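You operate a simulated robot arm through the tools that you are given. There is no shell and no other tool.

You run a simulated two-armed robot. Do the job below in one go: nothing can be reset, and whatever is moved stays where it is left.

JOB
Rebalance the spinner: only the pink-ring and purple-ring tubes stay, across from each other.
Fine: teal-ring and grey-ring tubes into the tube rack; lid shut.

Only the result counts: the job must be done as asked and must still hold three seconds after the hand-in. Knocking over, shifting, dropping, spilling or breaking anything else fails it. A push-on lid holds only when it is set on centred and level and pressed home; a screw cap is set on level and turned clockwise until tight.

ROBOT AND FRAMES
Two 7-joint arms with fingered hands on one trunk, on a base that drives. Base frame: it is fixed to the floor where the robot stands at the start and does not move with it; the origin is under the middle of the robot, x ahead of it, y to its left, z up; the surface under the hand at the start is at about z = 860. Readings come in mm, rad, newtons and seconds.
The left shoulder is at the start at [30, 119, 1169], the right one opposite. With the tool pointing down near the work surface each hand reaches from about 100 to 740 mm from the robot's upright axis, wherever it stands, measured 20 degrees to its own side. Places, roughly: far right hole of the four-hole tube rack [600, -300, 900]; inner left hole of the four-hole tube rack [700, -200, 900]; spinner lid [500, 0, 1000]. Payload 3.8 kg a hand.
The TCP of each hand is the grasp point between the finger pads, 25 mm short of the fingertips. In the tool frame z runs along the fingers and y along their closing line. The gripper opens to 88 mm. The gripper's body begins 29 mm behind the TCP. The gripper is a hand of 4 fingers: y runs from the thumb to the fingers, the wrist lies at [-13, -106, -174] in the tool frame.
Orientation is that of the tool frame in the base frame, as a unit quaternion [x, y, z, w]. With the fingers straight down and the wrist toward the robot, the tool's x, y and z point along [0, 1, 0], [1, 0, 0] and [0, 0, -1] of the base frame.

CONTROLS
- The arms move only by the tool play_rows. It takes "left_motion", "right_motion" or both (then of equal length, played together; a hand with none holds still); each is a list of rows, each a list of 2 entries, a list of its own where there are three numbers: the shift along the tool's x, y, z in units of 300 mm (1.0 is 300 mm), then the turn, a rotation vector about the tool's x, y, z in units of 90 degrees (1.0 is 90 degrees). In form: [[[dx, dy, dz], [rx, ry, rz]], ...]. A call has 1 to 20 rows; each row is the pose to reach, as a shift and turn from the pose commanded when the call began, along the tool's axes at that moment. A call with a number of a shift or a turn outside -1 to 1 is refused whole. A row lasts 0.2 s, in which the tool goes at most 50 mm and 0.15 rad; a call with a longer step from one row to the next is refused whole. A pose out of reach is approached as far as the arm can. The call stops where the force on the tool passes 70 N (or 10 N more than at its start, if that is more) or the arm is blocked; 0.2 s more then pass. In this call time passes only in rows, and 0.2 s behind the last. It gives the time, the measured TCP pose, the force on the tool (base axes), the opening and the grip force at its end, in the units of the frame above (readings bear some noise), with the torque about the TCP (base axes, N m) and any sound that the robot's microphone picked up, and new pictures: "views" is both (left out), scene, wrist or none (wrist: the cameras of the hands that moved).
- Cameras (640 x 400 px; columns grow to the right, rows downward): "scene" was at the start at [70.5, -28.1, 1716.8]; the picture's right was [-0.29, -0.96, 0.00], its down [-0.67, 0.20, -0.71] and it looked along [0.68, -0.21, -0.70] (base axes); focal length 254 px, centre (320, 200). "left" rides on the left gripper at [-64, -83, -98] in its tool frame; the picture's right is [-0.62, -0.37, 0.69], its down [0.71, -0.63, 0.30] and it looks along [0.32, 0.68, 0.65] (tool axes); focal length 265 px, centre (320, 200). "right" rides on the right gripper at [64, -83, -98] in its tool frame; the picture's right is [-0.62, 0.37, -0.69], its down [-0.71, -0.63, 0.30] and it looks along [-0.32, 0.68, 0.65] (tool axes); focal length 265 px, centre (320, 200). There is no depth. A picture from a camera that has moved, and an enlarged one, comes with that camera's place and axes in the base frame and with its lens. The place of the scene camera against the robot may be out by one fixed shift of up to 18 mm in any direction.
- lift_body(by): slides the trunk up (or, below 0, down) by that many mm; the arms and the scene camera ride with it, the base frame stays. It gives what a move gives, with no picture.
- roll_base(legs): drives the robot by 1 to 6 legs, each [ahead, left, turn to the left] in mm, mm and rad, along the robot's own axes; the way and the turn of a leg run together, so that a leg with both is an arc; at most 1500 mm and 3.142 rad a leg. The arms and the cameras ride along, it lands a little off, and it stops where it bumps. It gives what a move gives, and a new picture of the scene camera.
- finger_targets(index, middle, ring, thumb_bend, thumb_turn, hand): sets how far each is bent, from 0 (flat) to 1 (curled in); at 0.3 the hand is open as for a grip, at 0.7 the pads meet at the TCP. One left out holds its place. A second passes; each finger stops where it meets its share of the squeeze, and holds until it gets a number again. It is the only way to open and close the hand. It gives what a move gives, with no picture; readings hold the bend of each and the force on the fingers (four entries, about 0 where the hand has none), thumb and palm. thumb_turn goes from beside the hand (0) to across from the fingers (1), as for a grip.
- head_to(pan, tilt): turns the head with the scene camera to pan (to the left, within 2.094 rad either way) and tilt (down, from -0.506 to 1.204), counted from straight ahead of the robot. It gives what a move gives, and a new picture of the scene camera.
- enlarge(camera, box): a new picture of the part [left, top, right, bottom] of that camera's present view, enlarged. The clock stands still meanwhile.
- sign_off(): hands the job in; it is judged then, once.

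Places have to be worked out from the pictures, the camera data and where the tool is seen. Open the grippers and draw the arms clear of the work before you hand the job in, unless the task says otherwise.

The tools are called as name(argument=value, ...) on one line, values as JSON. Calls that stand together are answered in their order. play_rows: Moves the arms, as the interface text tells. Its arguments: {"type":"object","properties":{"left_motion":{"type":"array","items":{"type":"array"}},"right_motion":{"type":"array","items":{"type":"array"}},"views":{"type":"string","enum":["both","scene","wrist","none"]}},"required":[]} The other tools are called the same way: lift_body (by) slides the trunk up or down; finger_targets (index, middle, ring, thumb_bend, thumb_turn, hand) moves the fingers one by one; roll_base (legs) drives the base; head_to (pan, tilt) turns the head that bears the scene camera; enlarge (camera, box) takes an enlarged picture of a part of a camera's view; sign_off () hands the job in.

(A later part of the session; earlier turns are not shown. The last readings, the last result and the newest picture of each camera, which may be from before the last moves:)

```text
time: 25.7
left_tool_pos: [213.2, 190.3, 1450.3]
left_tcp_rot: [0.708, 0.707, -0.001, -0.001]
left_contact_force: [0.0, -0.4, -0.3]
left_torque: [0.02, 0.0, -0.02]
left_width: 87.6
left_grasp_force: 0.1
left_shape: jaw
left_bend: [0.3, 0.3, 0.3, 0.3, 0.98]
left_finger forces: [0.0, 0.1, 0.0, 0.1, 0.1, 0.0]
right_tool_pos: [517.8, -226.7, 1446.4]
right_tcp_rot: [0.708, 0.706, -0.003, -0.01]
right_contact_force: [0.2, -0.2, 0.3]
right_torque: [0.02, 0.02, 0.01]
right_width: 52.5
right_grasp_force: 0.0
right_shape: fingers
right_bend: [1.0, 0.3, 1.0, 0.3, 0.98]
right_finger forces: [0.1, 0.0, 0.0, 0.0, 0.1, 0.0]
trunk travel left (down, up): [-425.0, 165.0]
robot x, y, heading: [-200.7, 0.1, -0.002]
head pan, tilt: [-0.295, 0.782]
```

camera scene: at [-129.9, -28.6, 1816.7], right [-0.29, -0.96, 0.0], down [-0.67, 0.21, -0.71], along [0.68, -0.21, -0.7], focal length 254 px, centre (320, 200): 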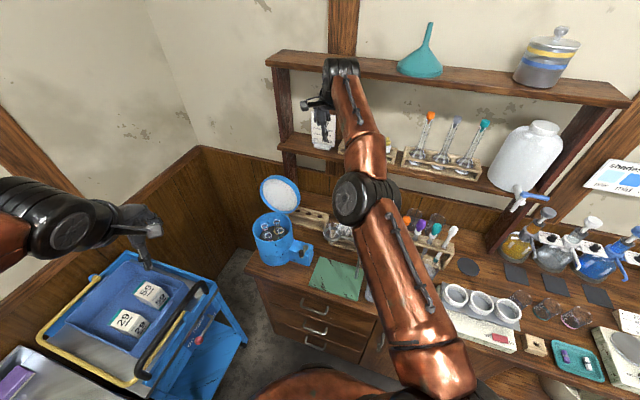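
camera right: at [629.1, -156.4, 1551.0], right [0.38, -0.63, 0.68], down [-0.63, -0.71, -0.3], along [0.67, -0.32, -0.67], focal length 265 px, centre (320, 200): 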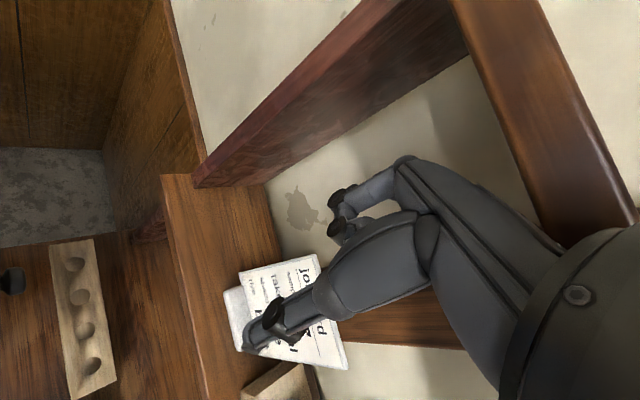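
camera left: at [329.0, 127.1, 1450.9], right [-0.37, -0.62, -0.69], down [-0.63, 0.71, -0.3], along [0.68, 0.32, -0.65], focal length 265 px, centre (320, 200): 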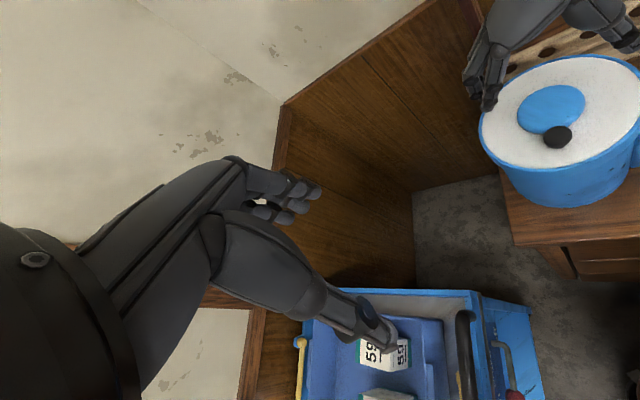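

The reference is now the actual pose. Lowering straight down should bend the elbow and leave the stretched-out configuration.

play_rows(right_motion=[[[0, 0, 0.1], [0, 0, 0]], [[0, 0, 0.2], [0, 0, 0]], [[0, 0, 0.3], [0, 0, 0]], [[0, 0, 0.4], [0, 0, 0]]], views="scene")

```text
time: 26.7
left_tool_pos: [212.3, 191.0, 1452.9]
left_tcp_rot: [0.708, 0.706, 0.0, 0.0]
left_contact_force: [-0.2, -0.4, -0.1]
left_torque: [-0.05, 0.01, -0.01]
left_width: 87.6
left_grasp_force: 0.0
left_shape: jaw
left_bend: [0.3, 0.3, 0.3, 0.3, 0.98]
left_finger forces: [0.0, 0.0, 0.1, 0.0, 0.0, 0.1]
right_tool_pos: [541.8, -228.8, 1331.2]
right_tcp_rot: [0.707, 0.707, -0.003, -0.01]
right_contact_force: [0.0, -0.3, 0.3]
right_torque: [0.02, -0.03, 0.0]
right_width: 53.0
right_grasp_force: 0.0
right_shape: fingers
right_bend: [1.0, 0.3, 1.0, 0.3, 0.98]
right_finger forces: [0.1, 0.1, 0.0, 0.0, 0.0, 0.1]
right hand out of reach, approached as far as the arm can: row 1, 2, 3, 4
trunk travel left (down, up): [-425.0, 165.0]
robot x, y, heading: [-200.6, -3.7, -0.007]
head pan, tilt: [-0.295, 0.782]
camera scene: at [-130.2, -28.2, 1816.8], right [-0.29, -0.96, 0.0], down [-0.67, 0.21, -0.71], along [0.68, -0.21, -0.7], focal length 254 px, centre (320, 200)
```

scene: 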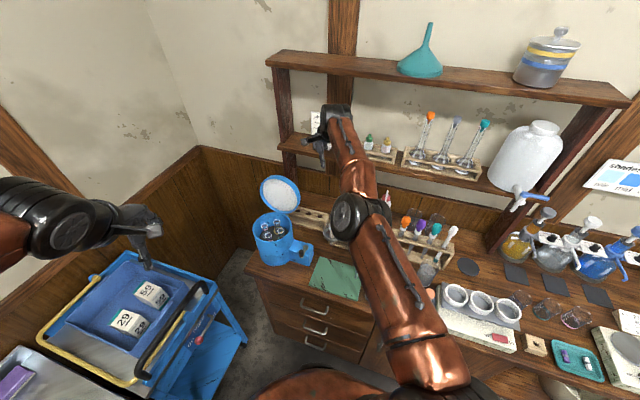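

The arm is still tracking its outer reach limit with a straight elbow. The elbow normally points right, so I'll command left-and-back motion to make it bend the right way.

play_rows(right_motion=[[[0.12, -0.1, 0], [0, 0, 0]], [[0.24, -0.2, 0], [0, 0, 0]], [[0.34, -0.32, 0], [0, 0, 0]], [[0.42, -0.45, 0], [0, 0, 0]], [[0.45, -0.6, 0], [0, 0, 0]], [[0.45, -0.7, 0], [0, 0, 0]]], views="scene")

```text
time: 28.1
left_tool_pos: [209.8, 190.3, 1453.6]
left_tcp_rot: [0.707, 0.707, 0.001, 0.002]
left_contact_force: [-0.7, -1.1, 1.0]
left_torque: [0.02, -0.02, 0.01]
left_width: 87.9
left_grasp_force: 0.1
left_shape: jaw
left_bend: [0.3, 0.3, 0.3, 0.3, 0.98]
left_finger forces: [0.0, 0.1, 0.1, 0.1, 0.0, 0.0]
right_tool_pos: [329.2, -94.6, 1340.1]
right_tcp_rot: [0.708, 0.706, 0.001, -0.009]
right_contact_force: [0.1, 0.4, 0.0]
right_torque: [0.05, -0.07, 0.02]
right_width: 52.9
right_grasp_force: 0.1
right_shape: fingers
right_bend: [1.0, 0.3, 1.0, 0.3, 0.98]
right_finger forces: [0.0, 0.1, 0.0, 0.0, 0.0, 0.1]
right hand out of reach, approached as far as the arm can: row 1, 2
trunk travel left (down, up): [-425.0, 165.0]
robot x, y, heading: [-199.8, 3.1, -0.004]
head pan, tilt: [-0.295, 0.782]
camera scene: at [-135.3, -28.8, 1816.9], right [-0.29, -0.96, 0.0], down [-0.67, 0.21, -0.71], along [0.68, -0.21, -0.7], focal length 254 px, centre (320, 200)
```

scene: 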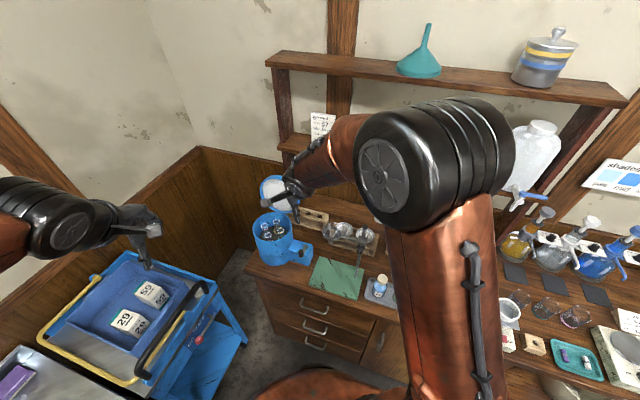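

The elbow is bent again and the arm is responsive. I'll tuck the right hand back a little, then drive the base forward 200 mm to the original working spot.

play_rows(right_motion=[[[-0.09, -0.08, 0], [0, 0, 0]], [[-0.18, -0.16, 0], [0, 0, 0]], [[-0.27, -0.25, 0], [0, 0, 0]], [[-0.35, -0.33, 0], [0, 0, 0]]], views="none")

roll_base(legs=[[200, 0, 0]])

```text
time: 29.1
left_tool_pos: [211.3, 191.7, 1451.9]
left_tcp_rot: [0.707, 0.707, -0.001, 0.0]
left_contact_force: [-0.7, 0.5, -0.8]
left_torque: [-0.01, 0.01, 0.01]
left_width: 87.3
left_grasp_force: 0.1
left_shape: jaw
left_bend: [0.3, 0.3, 0.3, 0.3, 0.98]
left_finger forces: [0.0, 0.0, 0.0, 0.1, 0.0, 0.1]
right_tool_pos: [230.2, -199.1, 1338.6]
right_tcp_rot: [0.708, 0.706, -0.001, -0.01]
right_contact_force: [0.5, -1.3, 1.2]
right_torque: [0.01, -0.04, -0.01]
right_width: 53.0
right_grasp_force: 0.1
right_shape: fingers
right_bend: [1.0, 0.3, 1.0, 0.3, 0.98]
right_finger forces: [0.1, 0.0, 0.1, 0.1, 0.1, 0.1]
trunk travel left (down, up): [-425.0, 165.0]
robot x, y, heading: [-200.8, -1.3, 0.003]
head pan, tilt: [-0.295, 0.782]
```

```text
time: 30.7
left_tool_pos: [411.6, 191.1, 1452.0]
left_tcp_rot: [0.707, 0.707, 0.0, 0.001]
left_contact_force: [0.1, -0.3, 1.2]
left_torque: [0.04, 0.0, -0.02]
left_width: 87.6
left_grasp_force: 0.1
left_shape: jaw
left_bend: [0.3, 0.3, 0.3, 0.3, 0.98]
left_finger forces: [0.0, 0.0, 0.1, 0.0, 0.0, 0.0]
right_tool_pos: [433.0, -198.1, 1338.3]
right_tcp_rot: [0.707, 0.707, -0.002, -0.011]
right_contact_force: [0.0, 0.1, -0.6]
right_torque: [0.0, 0.01, -0.04]
right_width: 53.1
right_grasp_force: 0.1
right_shape: fingers
right_bend: [1.0, 0.3, 1.0, 0.3, 0.98]
right_finger forces: [0.1, 0.0, 0.0, 0.0, 0.0, 0.0]
trunk travel left (down, up): [-425.0, 165.0]
robot x, y, heading: [-1.4, 4.1, 0.006]
head pan, tilt: [-0.295, 0.782]
camera scene: at [68.7, -28.1, 1816.8], right [-0.29, -0.96, 0.0], down [-0.67, 0.2, -0.71], along [0.68, -0.21, -0.7], focal length 254 px, centre (320, 200)
```

scene: 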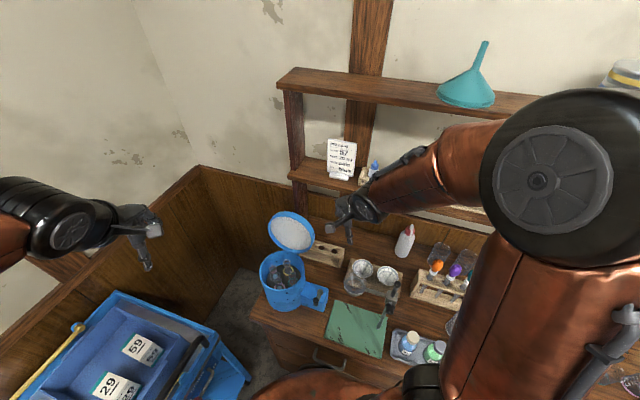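

Back at the original spot with the lid still open. Now close-ups of the rotor from three cameras so I can triangulate the tubes.

enlarge(camera="scene", box=[255, 245, 315, 315])

enlarge(camera="left", box=[500, 80, 640, 190])

enlarge(camera="right", box=[0, 0, 320, 400])

```text
5.71 times, centred on (285, 280) of scene
camera zoom: at [68.7, -28.1, 1816.8], right [-0.29, -0.96, 0.0], down [-0.67, 0.2, -0.71], along [0.68, -0.21, -0.7], focal length 1454 px, centre (520, -257)
```

zoom: 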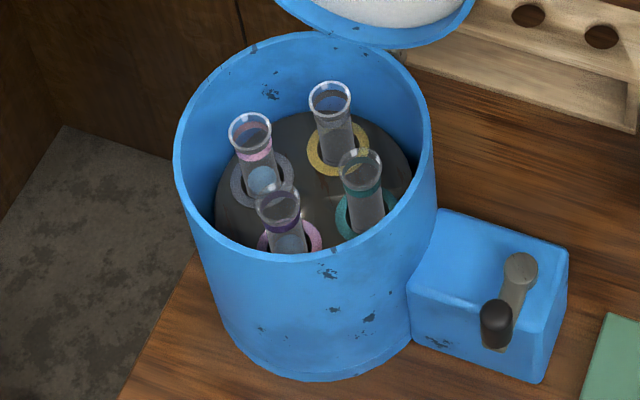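

```text
3.64 times, centred on (570, 135) of left
camera zoom: at [327.2, 127.0, 1551.0], right [-0.37, -0.62, -0.69], down [-0.63, 0.71, -0.3], along [0.68, 0.32, -0.65], focal length 965 px, centre (-589, 436)
```

zoom: 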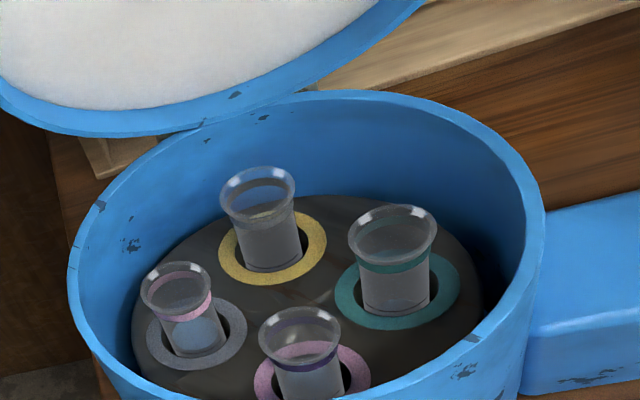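

```text
1.00 times, centred on (160, 200) of right (not enlarged: the box is as wide or as high as the picture)
camera zoom: at [350.4, -135.0, 1439.4], right [0.38, -0.63, 0.68], down [-0.64, -0.71, -0.3], along [0.67, -0.32, -0.67], focal length 265 px, centre (480, 200)
```

zoom: 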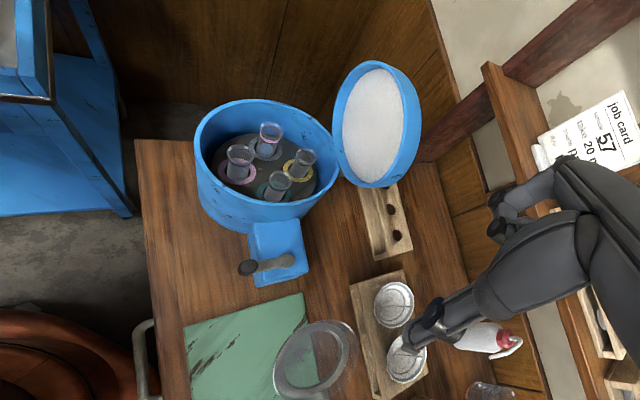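

enlarge(camera="right", box=[30, 95, 190, 225])

```text
3.08 times, centred on (110, 160) of right
camera zoom: at [350.4, -135.0, 1439.4], right [0.38, -0.63, 0.68], down [-0.64, -0.71, -0.3], along [0.67, -0.32, -0.67], focal length 817 px, centre (966, 323)
```

zoom: 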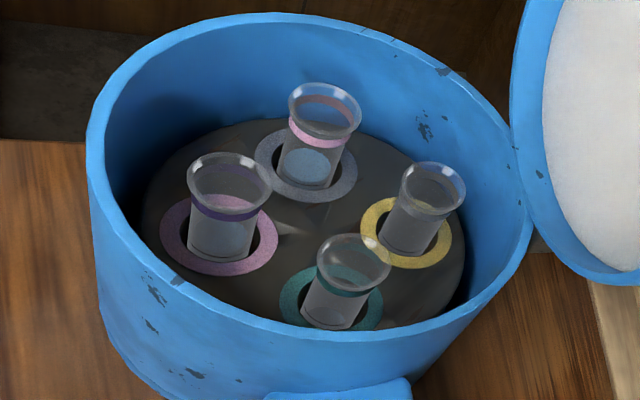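

The tubes are well located. Lip centres are at z≈1028: pink [547, 0], purple [496, -8], grey [554, -52], teal [504, -60]. The rotor centre is [525, -30] and the rotor plate is at z≈973. I'll level the right hand and bring it over the grey tube, yawed about 30°.

play_rows(right_motion=[[[0.08, 0.09, 0.0], [-0.0117, -0.0081, 0]], [[0.16, 0.18, 0.03], [-0.0117, -0.0081, 0]], [[0.24, 0.27, 0.07], [-0.0117, -0.0081, 0]], [[0.33, 0.36, 0.12], [-0.0117, -0.0081, 0]]], views="none")

play_rows(right_motion=[[[0.04, 0.01, 0.0], [0, 0, -0.085]], [[0.08, 0.02, 0.05], [0, 0, -0.17]], [[0.12, 0.03, 0.1], [0, 0, -0.255]], [[0.153, 0.047, 0.2], [0, 0, -0.333]], [[0.153, 0.047, 0.27], [0, 0, -0.333]]], views="both")

```text
time: 31.7
left_tool_pos: [412.4, 193.1, 1451.8]
left_tcp_rot: [0.707, 0.707, -0.001, 0.0]
left_contact_force: [0.6, 1.2, -0.3]
left_torque: [-0.01, 0.01, 0.0]
left_width: 87.5
left_grasp_force: 0.0
left_shape: jaw
left_bend: [0.3, 0.3, 0.3, 0.3, 0.98]
left_finger forces: [0.1, 0.1, 0.0, 0.1, 0.1, 0.0]
right_tool_pos: [540.2, -96.4, 1300.3]
right_tcp_rot: [0.707, 0.707, 0.0, 0.002]
right_contact_force: [0.2, 0.4, -0.4]
right_torque: [0.02, -0.03, 0.03]
right_width: 53.1
right_grasp_force: 0.0
right_shape: fingers
right_bend: [1.0, 0.3, 1.0, 0.3, 0.98]
right_finger forces: [0.0, 0.0, 0.0, 0.0, 0.0, 0.1]
trunk travel left (down, up): [-425.0, 165.0]
robot x, y, heading: [-1.7, 0.1, 0.004]
head pan, tilt: [-0.295, 0.782]
```

```text
time: 32.9
left_tool_pos: [412.7, 192.3, 1450.4]
left_tcp_rot: [0.707, 0.707, 0.0, 0.0]
left_contact_force: [0.7, -0.1, -0.1]
left_torque: [0.03, 0.01, -0.02]
left_width: 87.8
left_grasp_force: 0.0
left_shape: jaw
left_bend: [0.3, 0.3, 0.3, 0.3, 0.98]
left_finger forces: [0.0, 0.0, 0.1, 0.1, 0.1, 0.0]
right_tool_pos: [554.2, -53.2, 1218.6]
right_tcp_rot: [0.499, 0.867, -0.001, 0.001]
right_contact_force: [-0.7, 0.5, 0.5]
right_torque: [0.01, 0.0, 0.02]
right_width: 52.8
right_grasp_force: 0.0
right_shape: fingers
right_bend: [1.0, 0.3, 1.0, 0.3, 0.98]
right_finger forces: [0.0, 0.0, 0.0, 0.1, 0.0, 0.0]
trunk travel left (down, up): [-425.0, 165.0]
robot x, y, heading: [3.2, -3.5, 0.001]
head pan, tilt: [-0.295, 0.782]
camera scene: at [69.7, -27.2, 1816.8], right [-0.29, -0.96, 0.0], down [-0.67, 0.2, -0.71], along [0.68, -0.21, -0.7], focal length 254 px, centre (320, 200)
camera right: at [449.0, -39.6, 1317.8], right [0.63, -0.35, 0.69], down [-0.19, -0.93, -0.3], along [0.76, 0.06, -0.65], focal length 265 px, centre (320, 200)
```

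scene: 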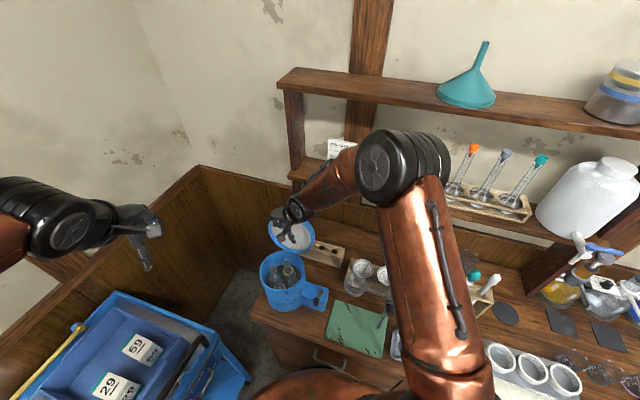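
right: 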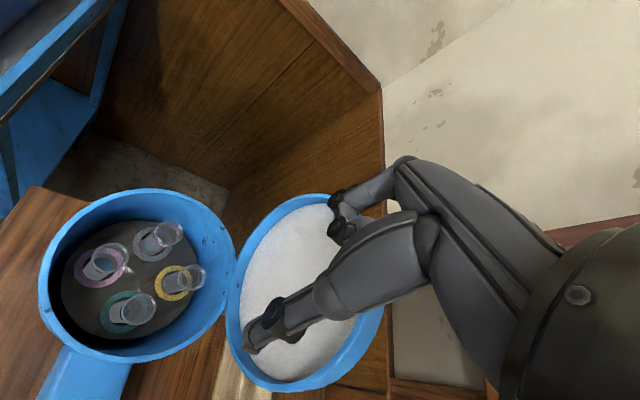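

The hand is over the grey tube, in front of the lid. I'll pre-close the thumb and middle to half-open and zoom in to check alignment.

finger_targets(hand="right", middle=0.5, thumb_bend=0.5)

enlarge(camera="right", box=[40, 180, 240, 350])

enlarge(camera="left", box=[460, 0, 640, 180])

enlarge(camera="scene", box=[245, 180, 345, 310])

```text
time: 33.9
left_tool_pos: [411.8, 191.3, 1452.6]
left_tcp_rot: [0.707, 0.707, 0.0, 0.0]
left_contact_force: [-0.2, 0.1, -0.4]
left_torque: [-0.01, 0.01, 0.03]
left_width: 87.7
left_grasp_force: 0.1
left_shape: jaw
left_bend: [0.3, 0.3, 0.3, 0.3, 0.98]
left_finger forces: [0.1, 0.0, 0.1, 0.0, 0.0, 0.0]
right_tool_pos: [553.4, -54.1, 1218.7]
right_tcp_rot: [0.499, 0.866, 0.0, 0.001]
right_contact_force: [0.8, 0.0, 0.0]
right_torque: [-0.02, 0.0, 0.0]
right_width: 44.4
right_grasp_force: 0.0
right_shape: fingers
right_bend: [1.0, 0.5, 1.0, 0.5, 0.98]
right_finger forces: [0.0, 0.0, 0.0, 0.1, 0.1, 0.0]
trunk travel left (down, up): [-425.0, 165.0]
robot x, y, heading: [1.7, -2.0, 0.003]
head pan, tilt: [-0.295, 0.782]
```

```text
2.35 times, centred on (140, 265) of right
camera zoom: at [448.9, -40.0, 1318.1], right [0.63, -0.35, 0.69], down [-0.19, -0.93, -0.3], along [0.76, 0.06, -0.65], focal length 624 px, centre (744, 47)
```

zoom: 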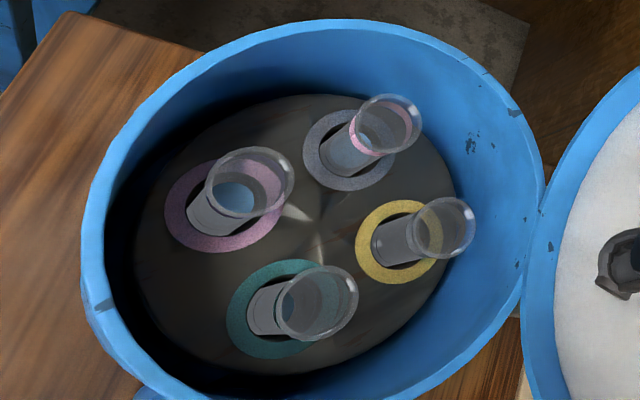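

```text
2.22 times, centred on (550, 90) of left
camera zoom: at [328.0, 127.0, 1550.8], right [-0.37, -0.62, -0.69], down [-0.63, 0.71, -0.3], along [0.68, 0.32, -0.65], focal length 590 px, centre (-191, 444)
```

zoom: 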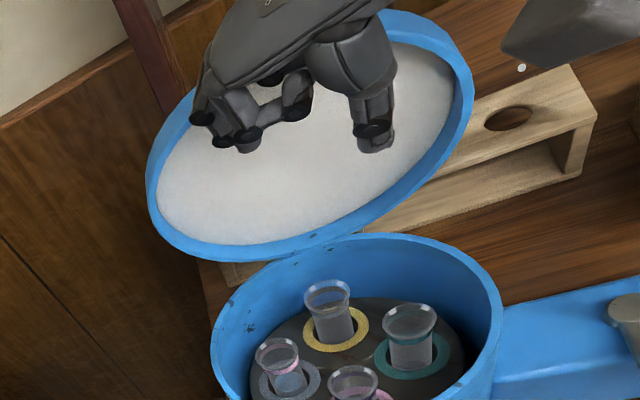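

```text
3.08 times, centred on (295, 245) of scene
camera zoom: at [69.6, -28.0, 1816.8], right [-0.29, -0.96, 0.0], down [-0.67, 0.2, -0.71], along [0.68, -0.21, -0.7], focal length 783 px, centre (397, 62)
```

zoom: 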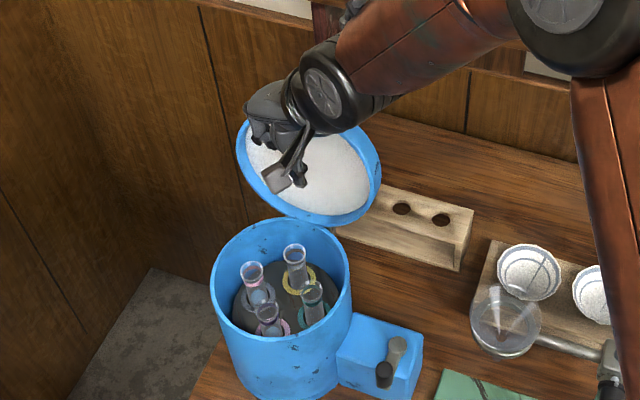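

Alignment is good: the grey lip measures about [554.5, -51]. I'll lower most of the way and stop with the fingertips just above the lip to check.

play_rows(right_motion=[[[0.006, 0.006, 0.14], [0, 0, 0]], [[0.006, 0.006, 0.28], [0, 0, 0]], [[0.006, 0.006, 0.42], [0, 0, 0]], [[0.006, 0.006, 0.52], [0, 0, 0]]], views="none")

enlarge(camera="right", box=[140, 150, 420, 400])

enlarge(camera="left", box=[480, 40, 640, 200])

enlarge(camera="scene", box=[245, 210, 325, 310])

```text
time: 34.9
left_tool_pos: [412.8, 191.2, 1452.2]
left_tcp_rot: [0.707, 0.707, 0.0, -0.001]
left_contact_force: [0.1, 0.3, -1.1]
left_torque: [-0.02, 0.0, -0.01]
left_width: 87.5
left_grasp_force: 0.0
left_shape: jaw
left_bend: [0.3, 0.3, 0.3, 0.3, 0.98]
left_finger forces: [0.0, 0.0, 0.0, 0.0, 0.0, 0.0]
right_tool_pos: [558.6, -49.9, 1063.4]
right_tcp_rot: [0.5, 0.866, 0.0, 0.001]
right_contact_force: [-0.3, 0.1, 0.3]
right_torque: [-0.01, -0.01, 0.02]
right_width: 44.1
right_grasp_force: 0.1
right_shape: fingers
right_bend: [1.0, 0.5, 1.0, 0.5, 0.98]
right_finger forces: [0.1, 0.1, 0.0, 0.0, 0.0, 0.1]
trunk travel left (down, up): [-425.0, 165.0]
robot x, y, heading: [-0.7, 3.0, -0.002]
head pan, tilt: [-0.295, 0.782]
```

```text
1.60 times, centred on (280, 275) of right
camera zoom: at [452.7, -36.4, 1163.1], right [0.63, -0.35, 0.69], down [-0.19, -0.93, -0.3], along [0.76, 0.06, -0.65], focal length 425 px, centre (384, 80)
```

zoom: 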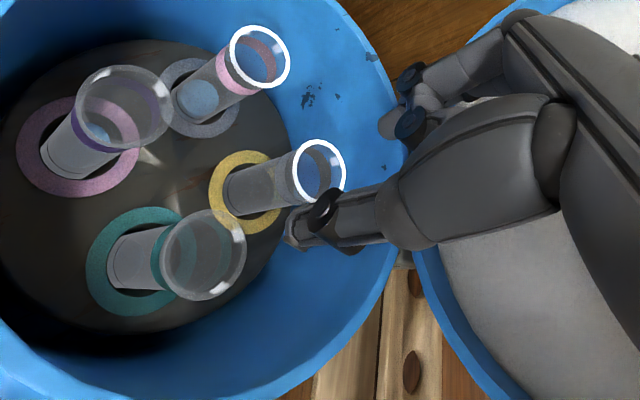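

```text
2.50 times, centred on (560, 120) of left
camera zoom: at [328.6, 127.0, 1550.7], right [-0.37, -0.62, -0.69], down [-0.63, 0.71, -0.3], along [0.68, 0.32, -0.65], focal length 664 px, centre (-280, 400)
```

zoom: 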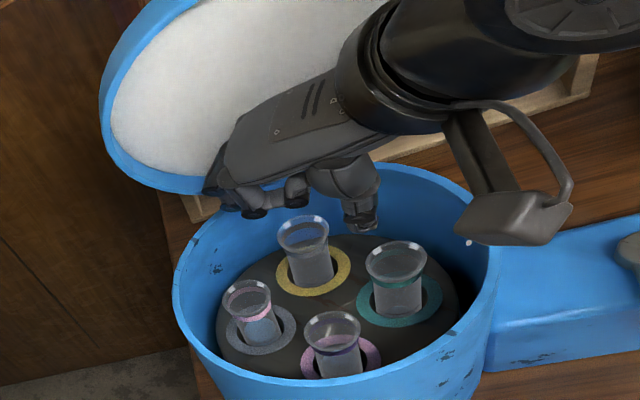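

```text
4.00 times, centred on (285, 260) of scene
camera zoom: at [70.3, -28.0, 1816.8], right [-0.29, -0.96, 0.0], down [-0.67, 0.2, -0.71], along [0.68, -0.21, -0.7], focal length 1018 px, centre (460, -40)
```

zoom: 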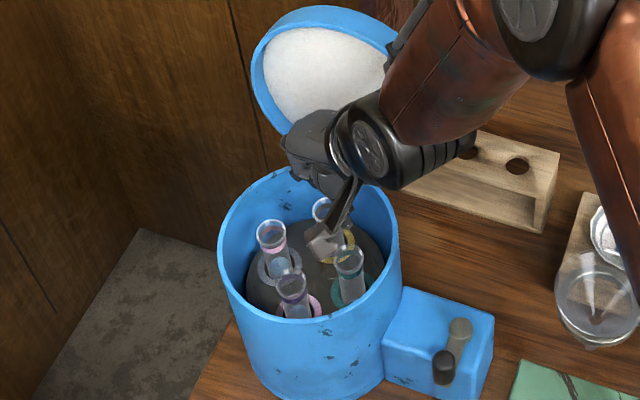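

The lip sits almost centred between thumb and middle. I'll yaw 12° more for clearance from the lid, nudge 2 mm, and lower to about z=1022 so the pads are just below the flare.

play_rows(right_motion=[[[0.004, -0.002, 0], [0, 0, -0.07]], [[0.007, -0.003, 0], [0, 0, -0.133]], [[0.007, -0.003, 0.05], [0, 0, -0.133]], [[0.007, -0.003, 0.1], [0, 0, -0.133]], [[0.007, -0.003, 0.135], [0, 0, -0.133]]], views="none")

enlarge(camera="right", box=[180, 150, 420, 370])

enlarge(camera="left", box=[490, 60, 610, 180])

```text
time: 36.1
left_tool_pos: [412.0, 191.0, 1452.8]
left_tcp_rot: [0.708, 0.707, 0.0, 0.0]
left_contact_force: [-0.3, 0.4, 1.0]
left_torque: [0.02, -0.03, 0.01]
left_width: 87.5
left_grasp_force: 0.0
left_shape: jaw
left_bend: [0.3, 0.3, 0.3, 0.3, 0.98]
left_finger forces: [0.0, 0.0, 0.1, 0.0, 0.1, 0.0]
right_tool_pos: [555.2, -48.3, 1025.8]
right_tcp_rot: [0.407, 0.914, -0.001, 0.001]
right_contact_force: [0.4, 0.5, -0.6]
right_torque: [-0.01, -0.01, -0.01]
right_width: 44.4
right_grasp_force: 0.1
right_shape: fingers
right_bend: [1.0, 0.5, 1.0, 0.5, 0.98]
right_finger forces: [0.0, 0.0, 0.0, 0.1, 0.0, 0.1]
trunk travel left (down, up): [-425.0, 165.0]
robot x, y, heading: [-3.9, -0.4, 0.005]
head pan, tilt: [-0.295, 0.782]
```

```text
1.82 times, centred on (300, 260) of right
camera zoom: at [449.4, -56.5, 1123.7], right [0.69, -0.21, 0.69], down [0.01, -0.95, -0.3], along [0.73, 0.22, -0.65], focal length 483 px, centre (356, 91)
```

zoom: 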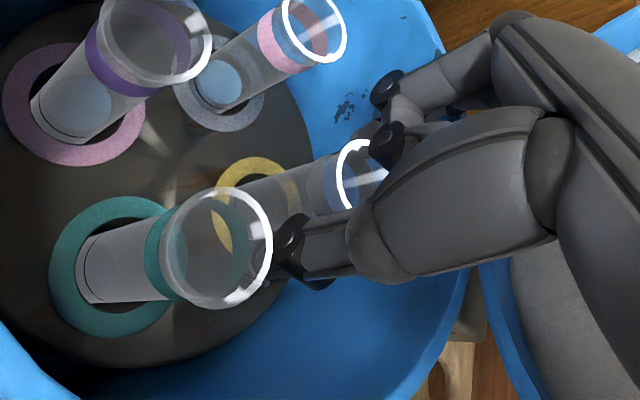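

```text
3.33 times, centred on (550, 120) of left
camera zoom: at [327.9, 126.9, 1550.9], right [-0.37, -0.62, -0.69], down [-0.63, 0.71, -0.3], along [0.68, 0.32, -0.65], focal length 885 px, centre (-447, 467)
```

zoom: 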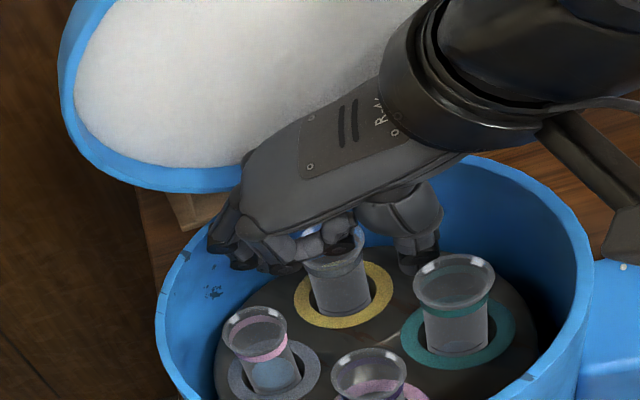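

The tube neck is between the pads with no contact. I'll lower 5 mm more, then close the pinch gently.

play_rows(right_motion=[[[0, 0, 0.017], [0, 0, 0]]], views="none")

finger_targets(hand="right", middle=0.7, thumb_bend=0.7)

enlarge(camera="right", box=[180, 150, 420, 370])

enlarge(camera="left", box=[490, 60, 610, 180])

```text
time: 36.5
left_tool_pos: [412.5, 191.9, 1452.6]
left_tcp_rot: [0.707, 0.707, 0.0, 0.0]
left_contact_force: [0.6, 0.2, -1.1]
left_torque: [0.01, -0.02, 0.03]
left_width: 87.5
left_grasp_force: 0.1
left_shape: jaw
left_bend: [0.3, 0.3, 0.3, 0.3, 0.98]
left_finger forces: [0.0, 0.0, 0.0, 0.0, 0.0, 0.0]
right_tool_pos: [555.7, -47.3, 1021.0]
right_tcp_rot: [0.407, 0.914, 0.0, 0.0]
right_contact_force: [0.3, 0.2, 0.1]
right_torque: [-0.05, 0.01, 0.0]
right_width: 44.6
right_grasp_force: 0.1
right_shape: fingers
right_bend: [1.0, 0.5, 1.0, 0.5, 0.98]
right_finger forces: [0.0, 0.0, 0.0, 0.1, 0.1, 0.1]
trunk travel left (down, up): [-425.0, 165.0]
robot x, y, heading: [2.4, 1.4, -0.004]
head pan, tilt: [-0.295, 0.782]
```

```text
time: 37.5
left_tool_pos: [413.0, 191.3, 1451.0]
left_tcp_rot: [0.707, 0.707, -0.001, 0.0]
left_contact_force: [-0.6, 0.4, -0.8]
left_torque: [0.0, 0.02, -0.01]
left_width: 87.7
left_grasp_force: 0.0
left_shape: jaw
left_bend: [0.3, 0.3, 0.3, 0.3, 0.98]
left_finger forces: [0.1, 0.0, 0.1, 0.0, 0.1, 0.0]
right_tool_pos: [554.6, -48.7, 1018.8]
right_tcp_rot: [0.407, 0.914, 0.0, 0.001]
right_contact_force: [0.3, 0.9, -0.4]
right_torque: [0.01, -0.02, -0.01]
right_width: 38.1
right_grasp_force: 3.3
right_shape: fingers
right_bend: [1.0, 0.66, 1.0, 0.66, 0.96]
right_finger forces: [0.0, 3.5, 0.0, 0.1, 3.4, 0.0]
trunk travel left (down, up): [-425.0, 165.0]
robot x, y, heading: [-2.2, 3.6, -0.003]
head pan, tilt: [-0.295, 0.782]
```

```text
1.82 times, centred on (300, 260) of right
camera zoom: at [449.4, -55.9, 1118.8], right [0.69, -0.21, 0.69], down [0.01, -0.95, -0.3], along [0.73, 0.21, -0.65], focal length 483 px, centre (356, 91)
```

zoom: 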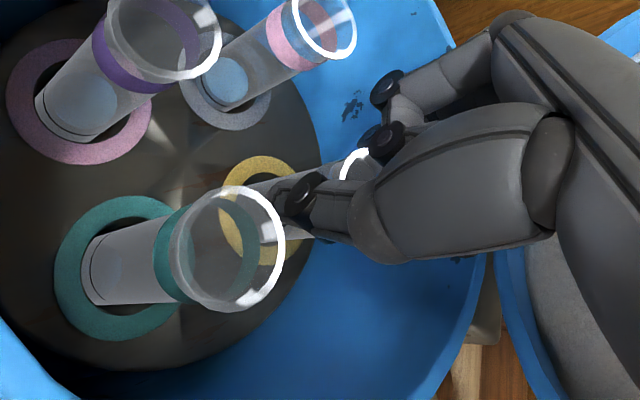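

```text
3.33 times, centred on (550, 120) of left
camera zoom: at [327.9, 127.0, 1550.9], right [-0.37, -0.62, -0.69], down [-0.63, 0.71, -0.3], along [0.68, 0.32, -0.65], focal length 885 px, centre (-447, 467)
```

zoom: 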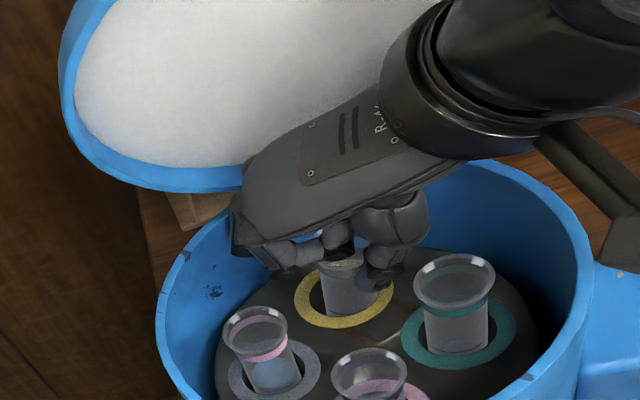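

Both pads hold evenly at about 3.4 N. I'll firm the grip slightly and lift straight up 40 mm to check the tube follows.

finger_targets(hand="right", middle=0.74, thumb_bend=0.74)

play_rows(right_motion=[[[0, 0, -0.04], [0, 0, 0]], [[0, 0, -0.09], [0, 0, 0]], [[0, 0, -0.14], [0, 0, 0]]], views="none")

enlarge(camera="right", box=[140, 120, 440, 370])

enlarge(camera="left", box=[490, 40, 640, 180])

```text
time: 38.5
left_tool_pos: [412.8, 192.4, 1451.6]
left_tcp_rot: [0.707, 0.707, 0.0, -0.001]
left_contact_force: [-0.4, -0.5, 0.2]
left_torque: [-0.01, 0.01, 0.0]
left_width: 87.7
left_grasp_force: 0.0
left_shape: jaw
left_bend: [0.3, 0.3, 0.3, 0.3, 0.98]
left_finger forces: [0.0, 0.1, 0.1, 0.1, 0.0, 0.0]
right_tool_pos: [555.1, -48.0, 1020.1]
right_tcp_rot: [0.407, 0.914, 0.0, 0.0]
right_contact_force: [0.2, 0.1, -0.3]
right_torque: [0.01, -0.02, 0.01]
right_width: 37.6
right_grasp_force: 7.4
right_shape: fingers
right_bend: [1.0, 0.65, 1.0, 0.69, 0.95]
right_finger forces: [0.0, 8.2, 0.0, 0.0, 7.5, 0.0]
trunk travel left (down, up): [-425.0, 165.0]
robot x, y, heading: [1.7, 4.2, 0.002]
head pan, tilt: [-0.295, 0.782]
```

```text
time: 39.3
left_tool_pos: [411.3, 190.5, 1452.8]
left_tcp_rot: [0.707, 0.707, 0.0, 0.0]
left_contact_force: [0.4, -0.3, 0.3]
left_torque: [-0.03, 0.03, 0.01]
left_width: 87.6
left_grasp_force: 0.0
left_shape: jaw
left_bend: [0.3, 0.3, 0.3, 0.3, 0.98]
left_finger forces: [0.0, 0.0, 0.1, 0.0, 0.0, 0.1]
right_tool_pos: [554.1, -48.3, 1060.9]
right_tcp_rot: [0.407, 0.914, 0.0, 0.0]
right_contact_force: [0.4, 0.1, -0.6]
right_torque: [-0.02, -0.02, -0.04]
right_width: 37.2
right_grasp_force: 8.0
right_shape: fingers
right_bend: [1.0, 0.65, 1.0, 0.69, 0.95]
right_finger forces: [0.0, 8.4, 0.0, 0.1, 7.6, 0.0]
trunk travel left (down, up): [-425.0, 165.0]
robot x, y, heading: [1.9, -0.8, -0.0]
head pan, tilt: [-0.295, 0.782]
```

```text
1.60 times, centred on (290, 245) of right
camera zoom: at [448.8, -56.2, 1159.8], right [0.69, -0.21, 0.69], down [0.01, -0.95, -0.3], along [0.73, 0.22, -0.65], focal length 425 px, centre (368, 128)
```

zoom: 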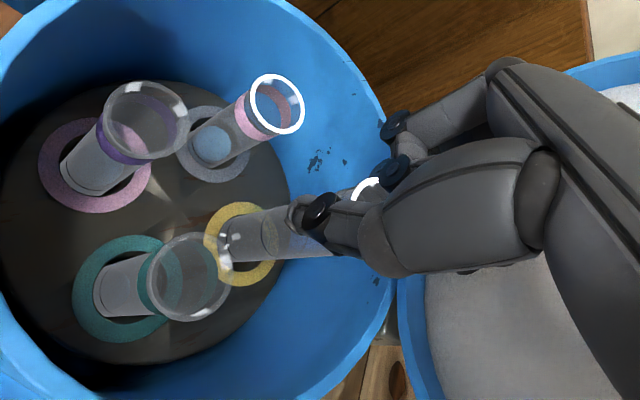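

```text
2.86 times, centred on (565, 110) of left
camera zoom: at [327.7, 127.1, 1550.9], right [-0.37, -0.62, -0.69], down [-0.63, 0.71, -0.3], along [0.68, 0.32, -0.65], focal length 758 px, centre (-380, 457)
```

zoom: 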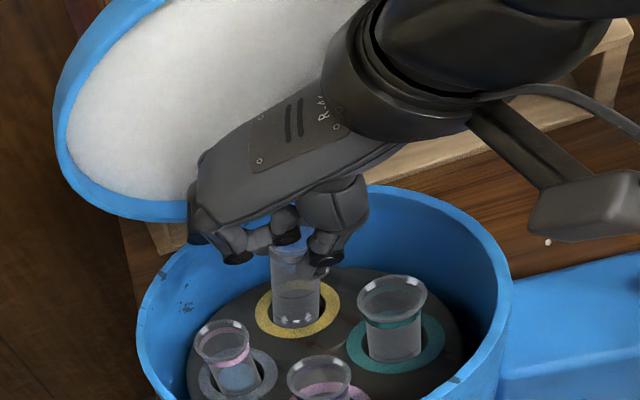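

The tube is rising with the hand. I'll keep lifting to about z=1170 and check that its bottom clears the rim.

play_rows(right_motion=[[[0, 0, -0.12], [0, 0, 0]], [[0, 0, -0.24], [0, 0, 0]], [[0, 0, -0.34], [0, 0, 0]], [[0, 0, -0.38], [0, 0, 0]]], views="both")

enlarge(camera="left", box=[480, 0, 640, 180])

enlarge(camera="scene", box=[245, 170, 365, 310])

```text
time: 40.3
left_tool_pos: [411.6, 192.6, 1450.9]
left_tcp_rot: [0.707, 0.707, 0.0, 0.0]
left_contact_force: [1.2, -0.2, 0.3]
left_torque: [0.01, 0.02, 0.0]
left_width: 87.6
left_grasp_force: 0.0
left_shape: jaw
left_bend: [0.3, 0.3, 0.3, 0.3, 0.98]
left_finger forces: [0.1, 0.1, 0.0, 0.1, 0.1, 0.0]
right_tool_pos: [552.7, -47.2, 1176.1]
right_tcp_rot: [0.407, 0.914, -0.001, 0.0]
right_contact_force: [0.2, -0.8, -0.2]
right_torque: [0.03, 0.01, 0.01]
right_width: 37.4
right_grasp_force: 7.8
right_shape: fingers
right_bend: [1.0, 0.65, 1.0, 0.69, 0.94]
right_finger forces: [0.0, 8.0, 0.1, 0.1, 7.5, 0.1]
trunk travel left (down, up): [-425.0, 165.0]
robot x, y, heading: [-1.6, -3.1, 0.001]
head pan, tilt: [-0.295, 0.782]
camera scene: at [69.2, -27.9, 1816.8], right [-0.29, -0.96, 0.0], down [-0.67, 0.2, -0.71], along [0.68, -0.21, -0.7], focal length 254 px, centre (320, 200)
camera right: at [447.3, -55.3, 1274.5], right [0.69, -0.21, 0.69], down [0.01, -0.95, -0.3], along [0.73, 0.21, -0.65], focal length 265 px, centre (320, 200)
```

scene: 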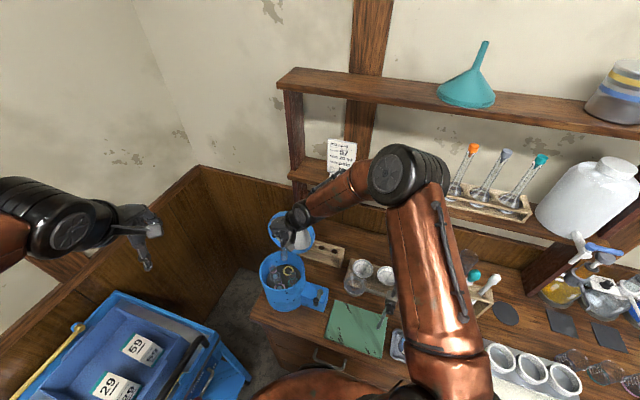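
right: 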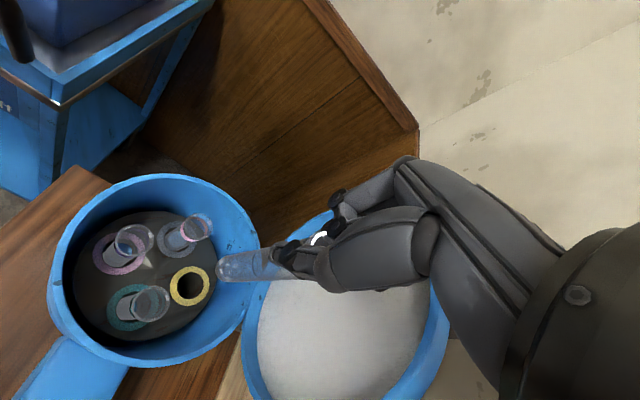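

```text
2.22 times, centred on (560, 90) of left
camera zoom: at [327.7, 127.1, 1550.9], right [-0.37, -0.62, -0.69], down [-0.63, 0.71, -0.3], along [0.68, 0.32, -0.65], focal length 590 px, centre (-213, 444)
```

zoom: 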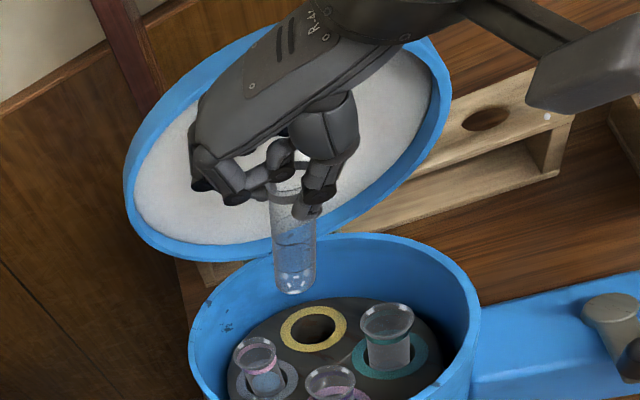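

```text
2.86 times, centred on (305, 240) of scene
camera zoom: at [69.2, -27.9, 1816.8], right [-0.29, -0.96, 0.0], down [-0.67, 0.2, -0.71], along [0.68, -0.21, -0.7], focal length 727 px, centre (363, 86)
```

zoom: 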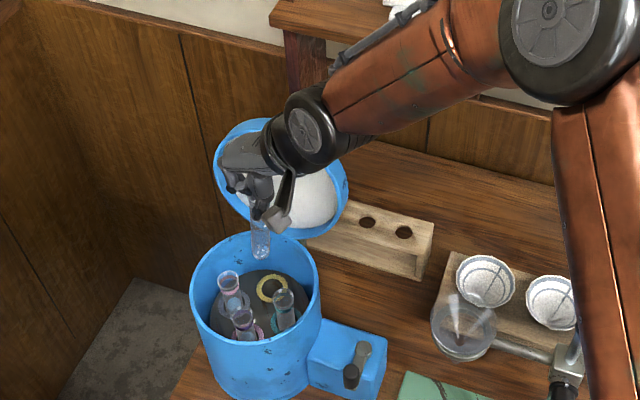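

The grey tube is out and held securely, though slightly tilted, about 4°. I'll carry it around the right side of the lid toward the rack and stop short of hole 3 to inspect.

play_rows(right_motion=[[[-0.013, -0.085, -0.02], [0, 0, 0]], [[-0.027, -0.17, -0.035], [0, 0, 0]], [[-0.04, -0.255, -0.047], [0, 0, 0]], [[-0.053, -0.339, -0.047], [0, 0, 0]], [[-0.125, -0.356, -0.047], [0, 0, 0]], [[-0.2, -0.374, -0.047], [0, 0, 0]], [[-0.301, -0.392, -0.047], [0, 0, 0]], [[-0.375, -0.336, 0.0], [0, 0, 0]], [[-0.449, -0.279, 0.087], [0, 0, 0]]], views="both")

enlarge(camera="scene", box=[245, 170, 385, 310])

enlarge(camera="right", box=[140, 160, 420, 400])

```text
time: 42.3
left_tool_pos: [412.4, 189.7, 1451.8]
left_tcp_rot: [0.707, 0.707, -0.001, -0.001]
left_contact_force: [-0.3, -0.3, -0.3]
left_torque: [0.0, 0.02, 0.01]
left_width: 87.6
left_grasp_force: 0.1
left_shape: jaw
left_bend: [0.3, 0.3, 0.3, 0.3, 0.98]
left_finger forces: [0.0, 0.0, 0.0, 0.1, 0.0, 0.0]
right_tool_pos: [584.7, -206.2, 1146.3]
right_tcp_rot: [0.407, 0.913, 0.0, 0.0]
right_contact_force: [0.0, -0.7, 0.1]
right_torque: [0.02, 0.03, -0.04]
right_width: 37.3
right_grasp_force: 8.2
right_shape: fingers
right_bend: [1.0, 0.65, 1.0, 0.69, 0.94]
right_finger forces: [0.1, 7.9, 0.0, 0.0, 7.5, 0.0]
trunk travel left (down, up): [-425.0, 165.0]
robot x, y, heading: [-0.3, 0.0, -0.005]
head pan, tilt: [-0.295, 0.782]
camera scene: at [71.1, -28.5, 1816.7], right [-0.29, -0.96, 0.0], down [-0.67, 0.2, -0.71], along [0.68, -0.21, -0.71], focal length 254 px, centre (320, 200)
camera right: at [479.2, -213.4, 1245.6], right [0.69, -0.21, 0.69], down [0.01, -0.95, -0.3], along [0.73, 0.21, -0.65], focal length 265 px, centre (320, 200)
```

scene: 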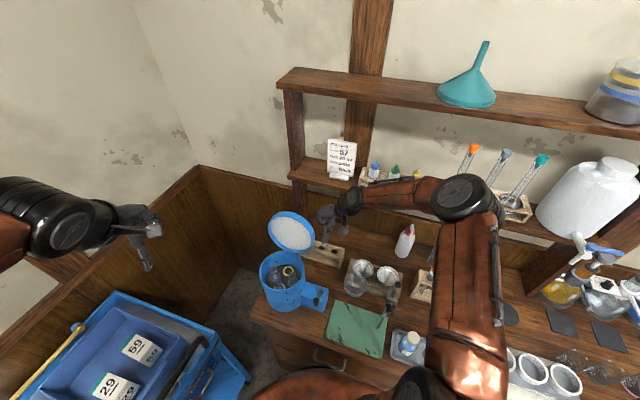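
right: 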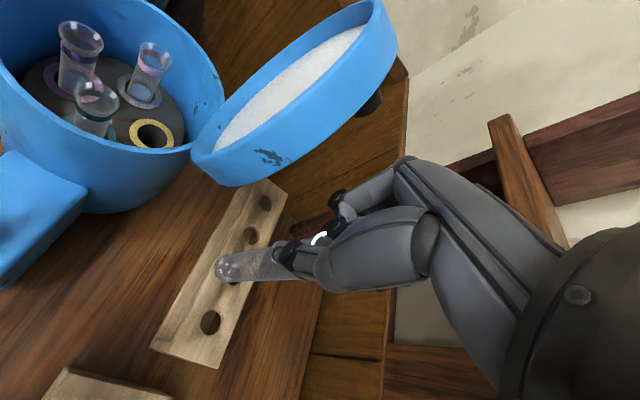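

```text
2.86 times, centred on (315, 240) of scene
camera zoom: at [71.1, -28.5, 1816.7], right [-0.29, -0.96, 0.0], down [-0.67, 0.2, -0.71], along [0.68, -0.21, -0.71], focal length 727 px, centre (334, 86)
```

zoom: 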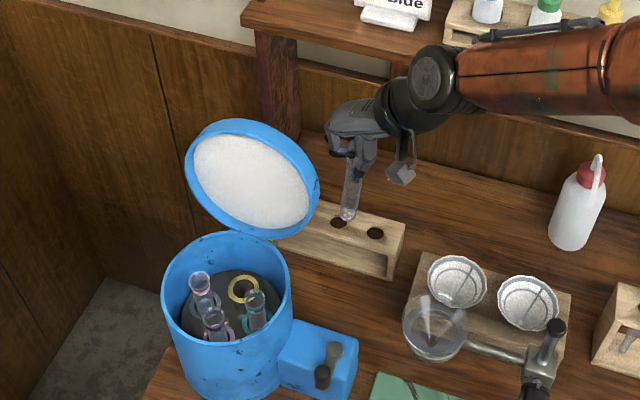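

```text
1.67 times, centred on (280, 280) of right
camera zoom: at [479.2, -213.4, 1245.6], right [0.69, -0.21, 0.69], down [0.01, -0.95, -0.3], along [0.73, 0.21, -0.65], focal length 442 px, centre (387, 67)
```

zoom: 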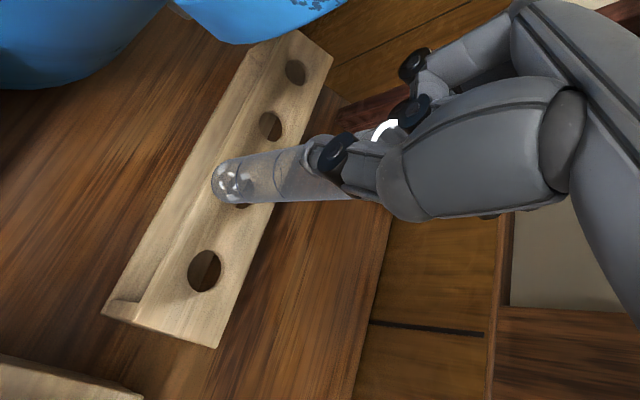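

The tube hangs nearly straight along the tool axis, about 125 mm long, and hole 3 measures about [634.5, -207, 943]. I'll move over hole 3 with the tube bottom about 25 mm above it.

play_rows(right_motion=[[[-0.04, 0.04, 0.02], [0, 0, 0]], [[-0.08, 0.08, 0.06], [0, 0, 0]], [[-0.122, 0.116, 0.13], [0, 0, 0]], [[-0.122, 0.116, 0.2], [0, 0, 0]], [[-0.122, 0.116, 0.2], [0, 0, 0]]], views="both")

enlarge(camera="right", box=[160, 180, 400, 380])

enlarge(camera="scene", box=[290, 190, 370, 270])

```text
time: 43.5
left_tool_pos: [411.0, 191.5, 1452.6]
left_tcp_rot: [0.707, 0.707, -0.001, -0.001]
left_contact_force: [-0.2, -0.1, -0.1]
left_torque: [0.02, 0.01, 0.01]
left_width: 87.6
left_grasp_force: 0.0
left_shape: jaw
left_bend: [0.3, 0.3, 0.3, 0.3, 0.98]
left_finger forces: [0.0, 0.0, 0.1, 0.1, 0.0, 0.0]
right_tool_pos: [632.9, -208.0, 1087.9]
right_tcp_rot: [0.407, 0.914, 0.0, 0.001]
right_contact_force: [1.4, -0.5, -0.1]
right_torque: [0.04, -0.03, -0.02]
right_width: 37.3
right_grasp_force: 7.8
right_shape: fingers
right_bend: [1.0, 0.65, 1.0, 0.69, 0.94]
right_finger forces: [0.0, 7.9, 0.0, 0.0, 7.5, 0.0]
trunk travel left (down, up): [-425.0, 165.0]
robot x, y, heading: [-1.7, 1.5, 0.002]
head pan, tilt: [-0.295, 0.782]
camera scene: at [69.2, -28.2, 1816.8], right [-0.29, -0.96, 0.0], down [-0.67, 0.2, -0.71], along [0.68, -0.21, -0.7], focal length 254 px, centre (320, 200)
camera right: at [526.4, -216.2, 1187.3], right [0.69, -0.21, 0.69], down [0.01, -0.95, -0.3], along [0.73, 0.21, -0.65], focal length 265 px, centre (320, 200)
```

scene: 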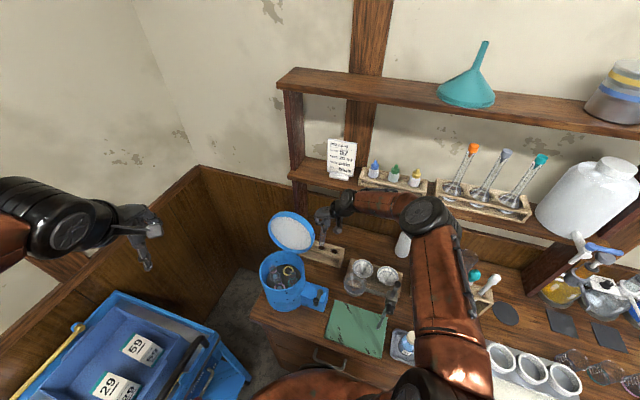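
right: 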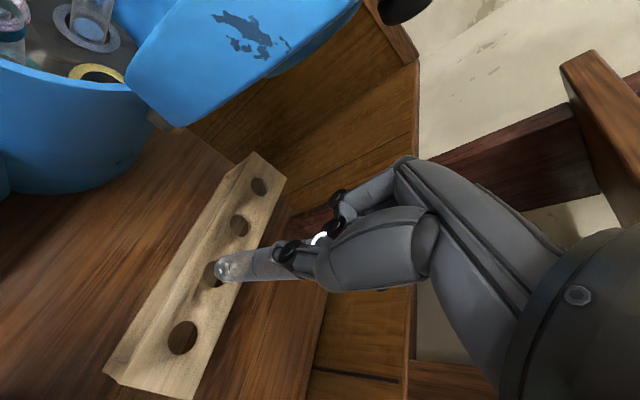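

```text
2.00 times, centred on (280, 280) of right
camera zoom: at [526.4, -216.2, 1187.3], right [0.69, -0.21, 0.69], down [0.01, -0.95, -0.3], along [0.73, 0.21, -0.65], focal length 531 px, centre (400, 40)
```

zoom: 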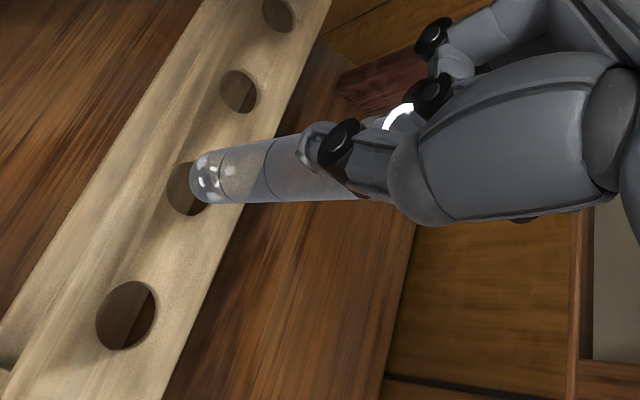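

```text
5.00 times, centred on (330, 230) of scene
camera zoom: at [69.2, -28.2, 1816.8], right [-0.29, -0.96, 0.0], down [-0.67, 0.2, -0.71], along [0.68, -0.21, -0.7], focal length 1272 px, centre (270, 50)
```

zoom: 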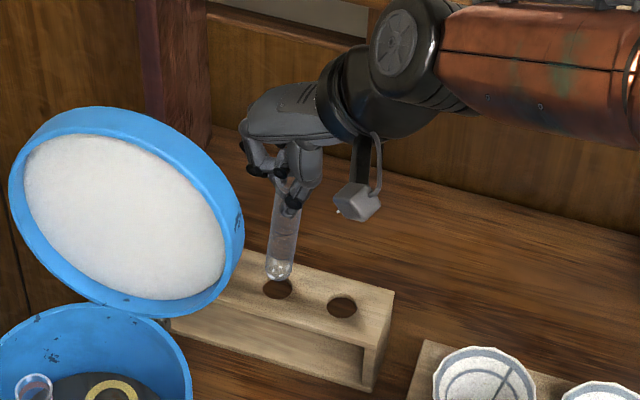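

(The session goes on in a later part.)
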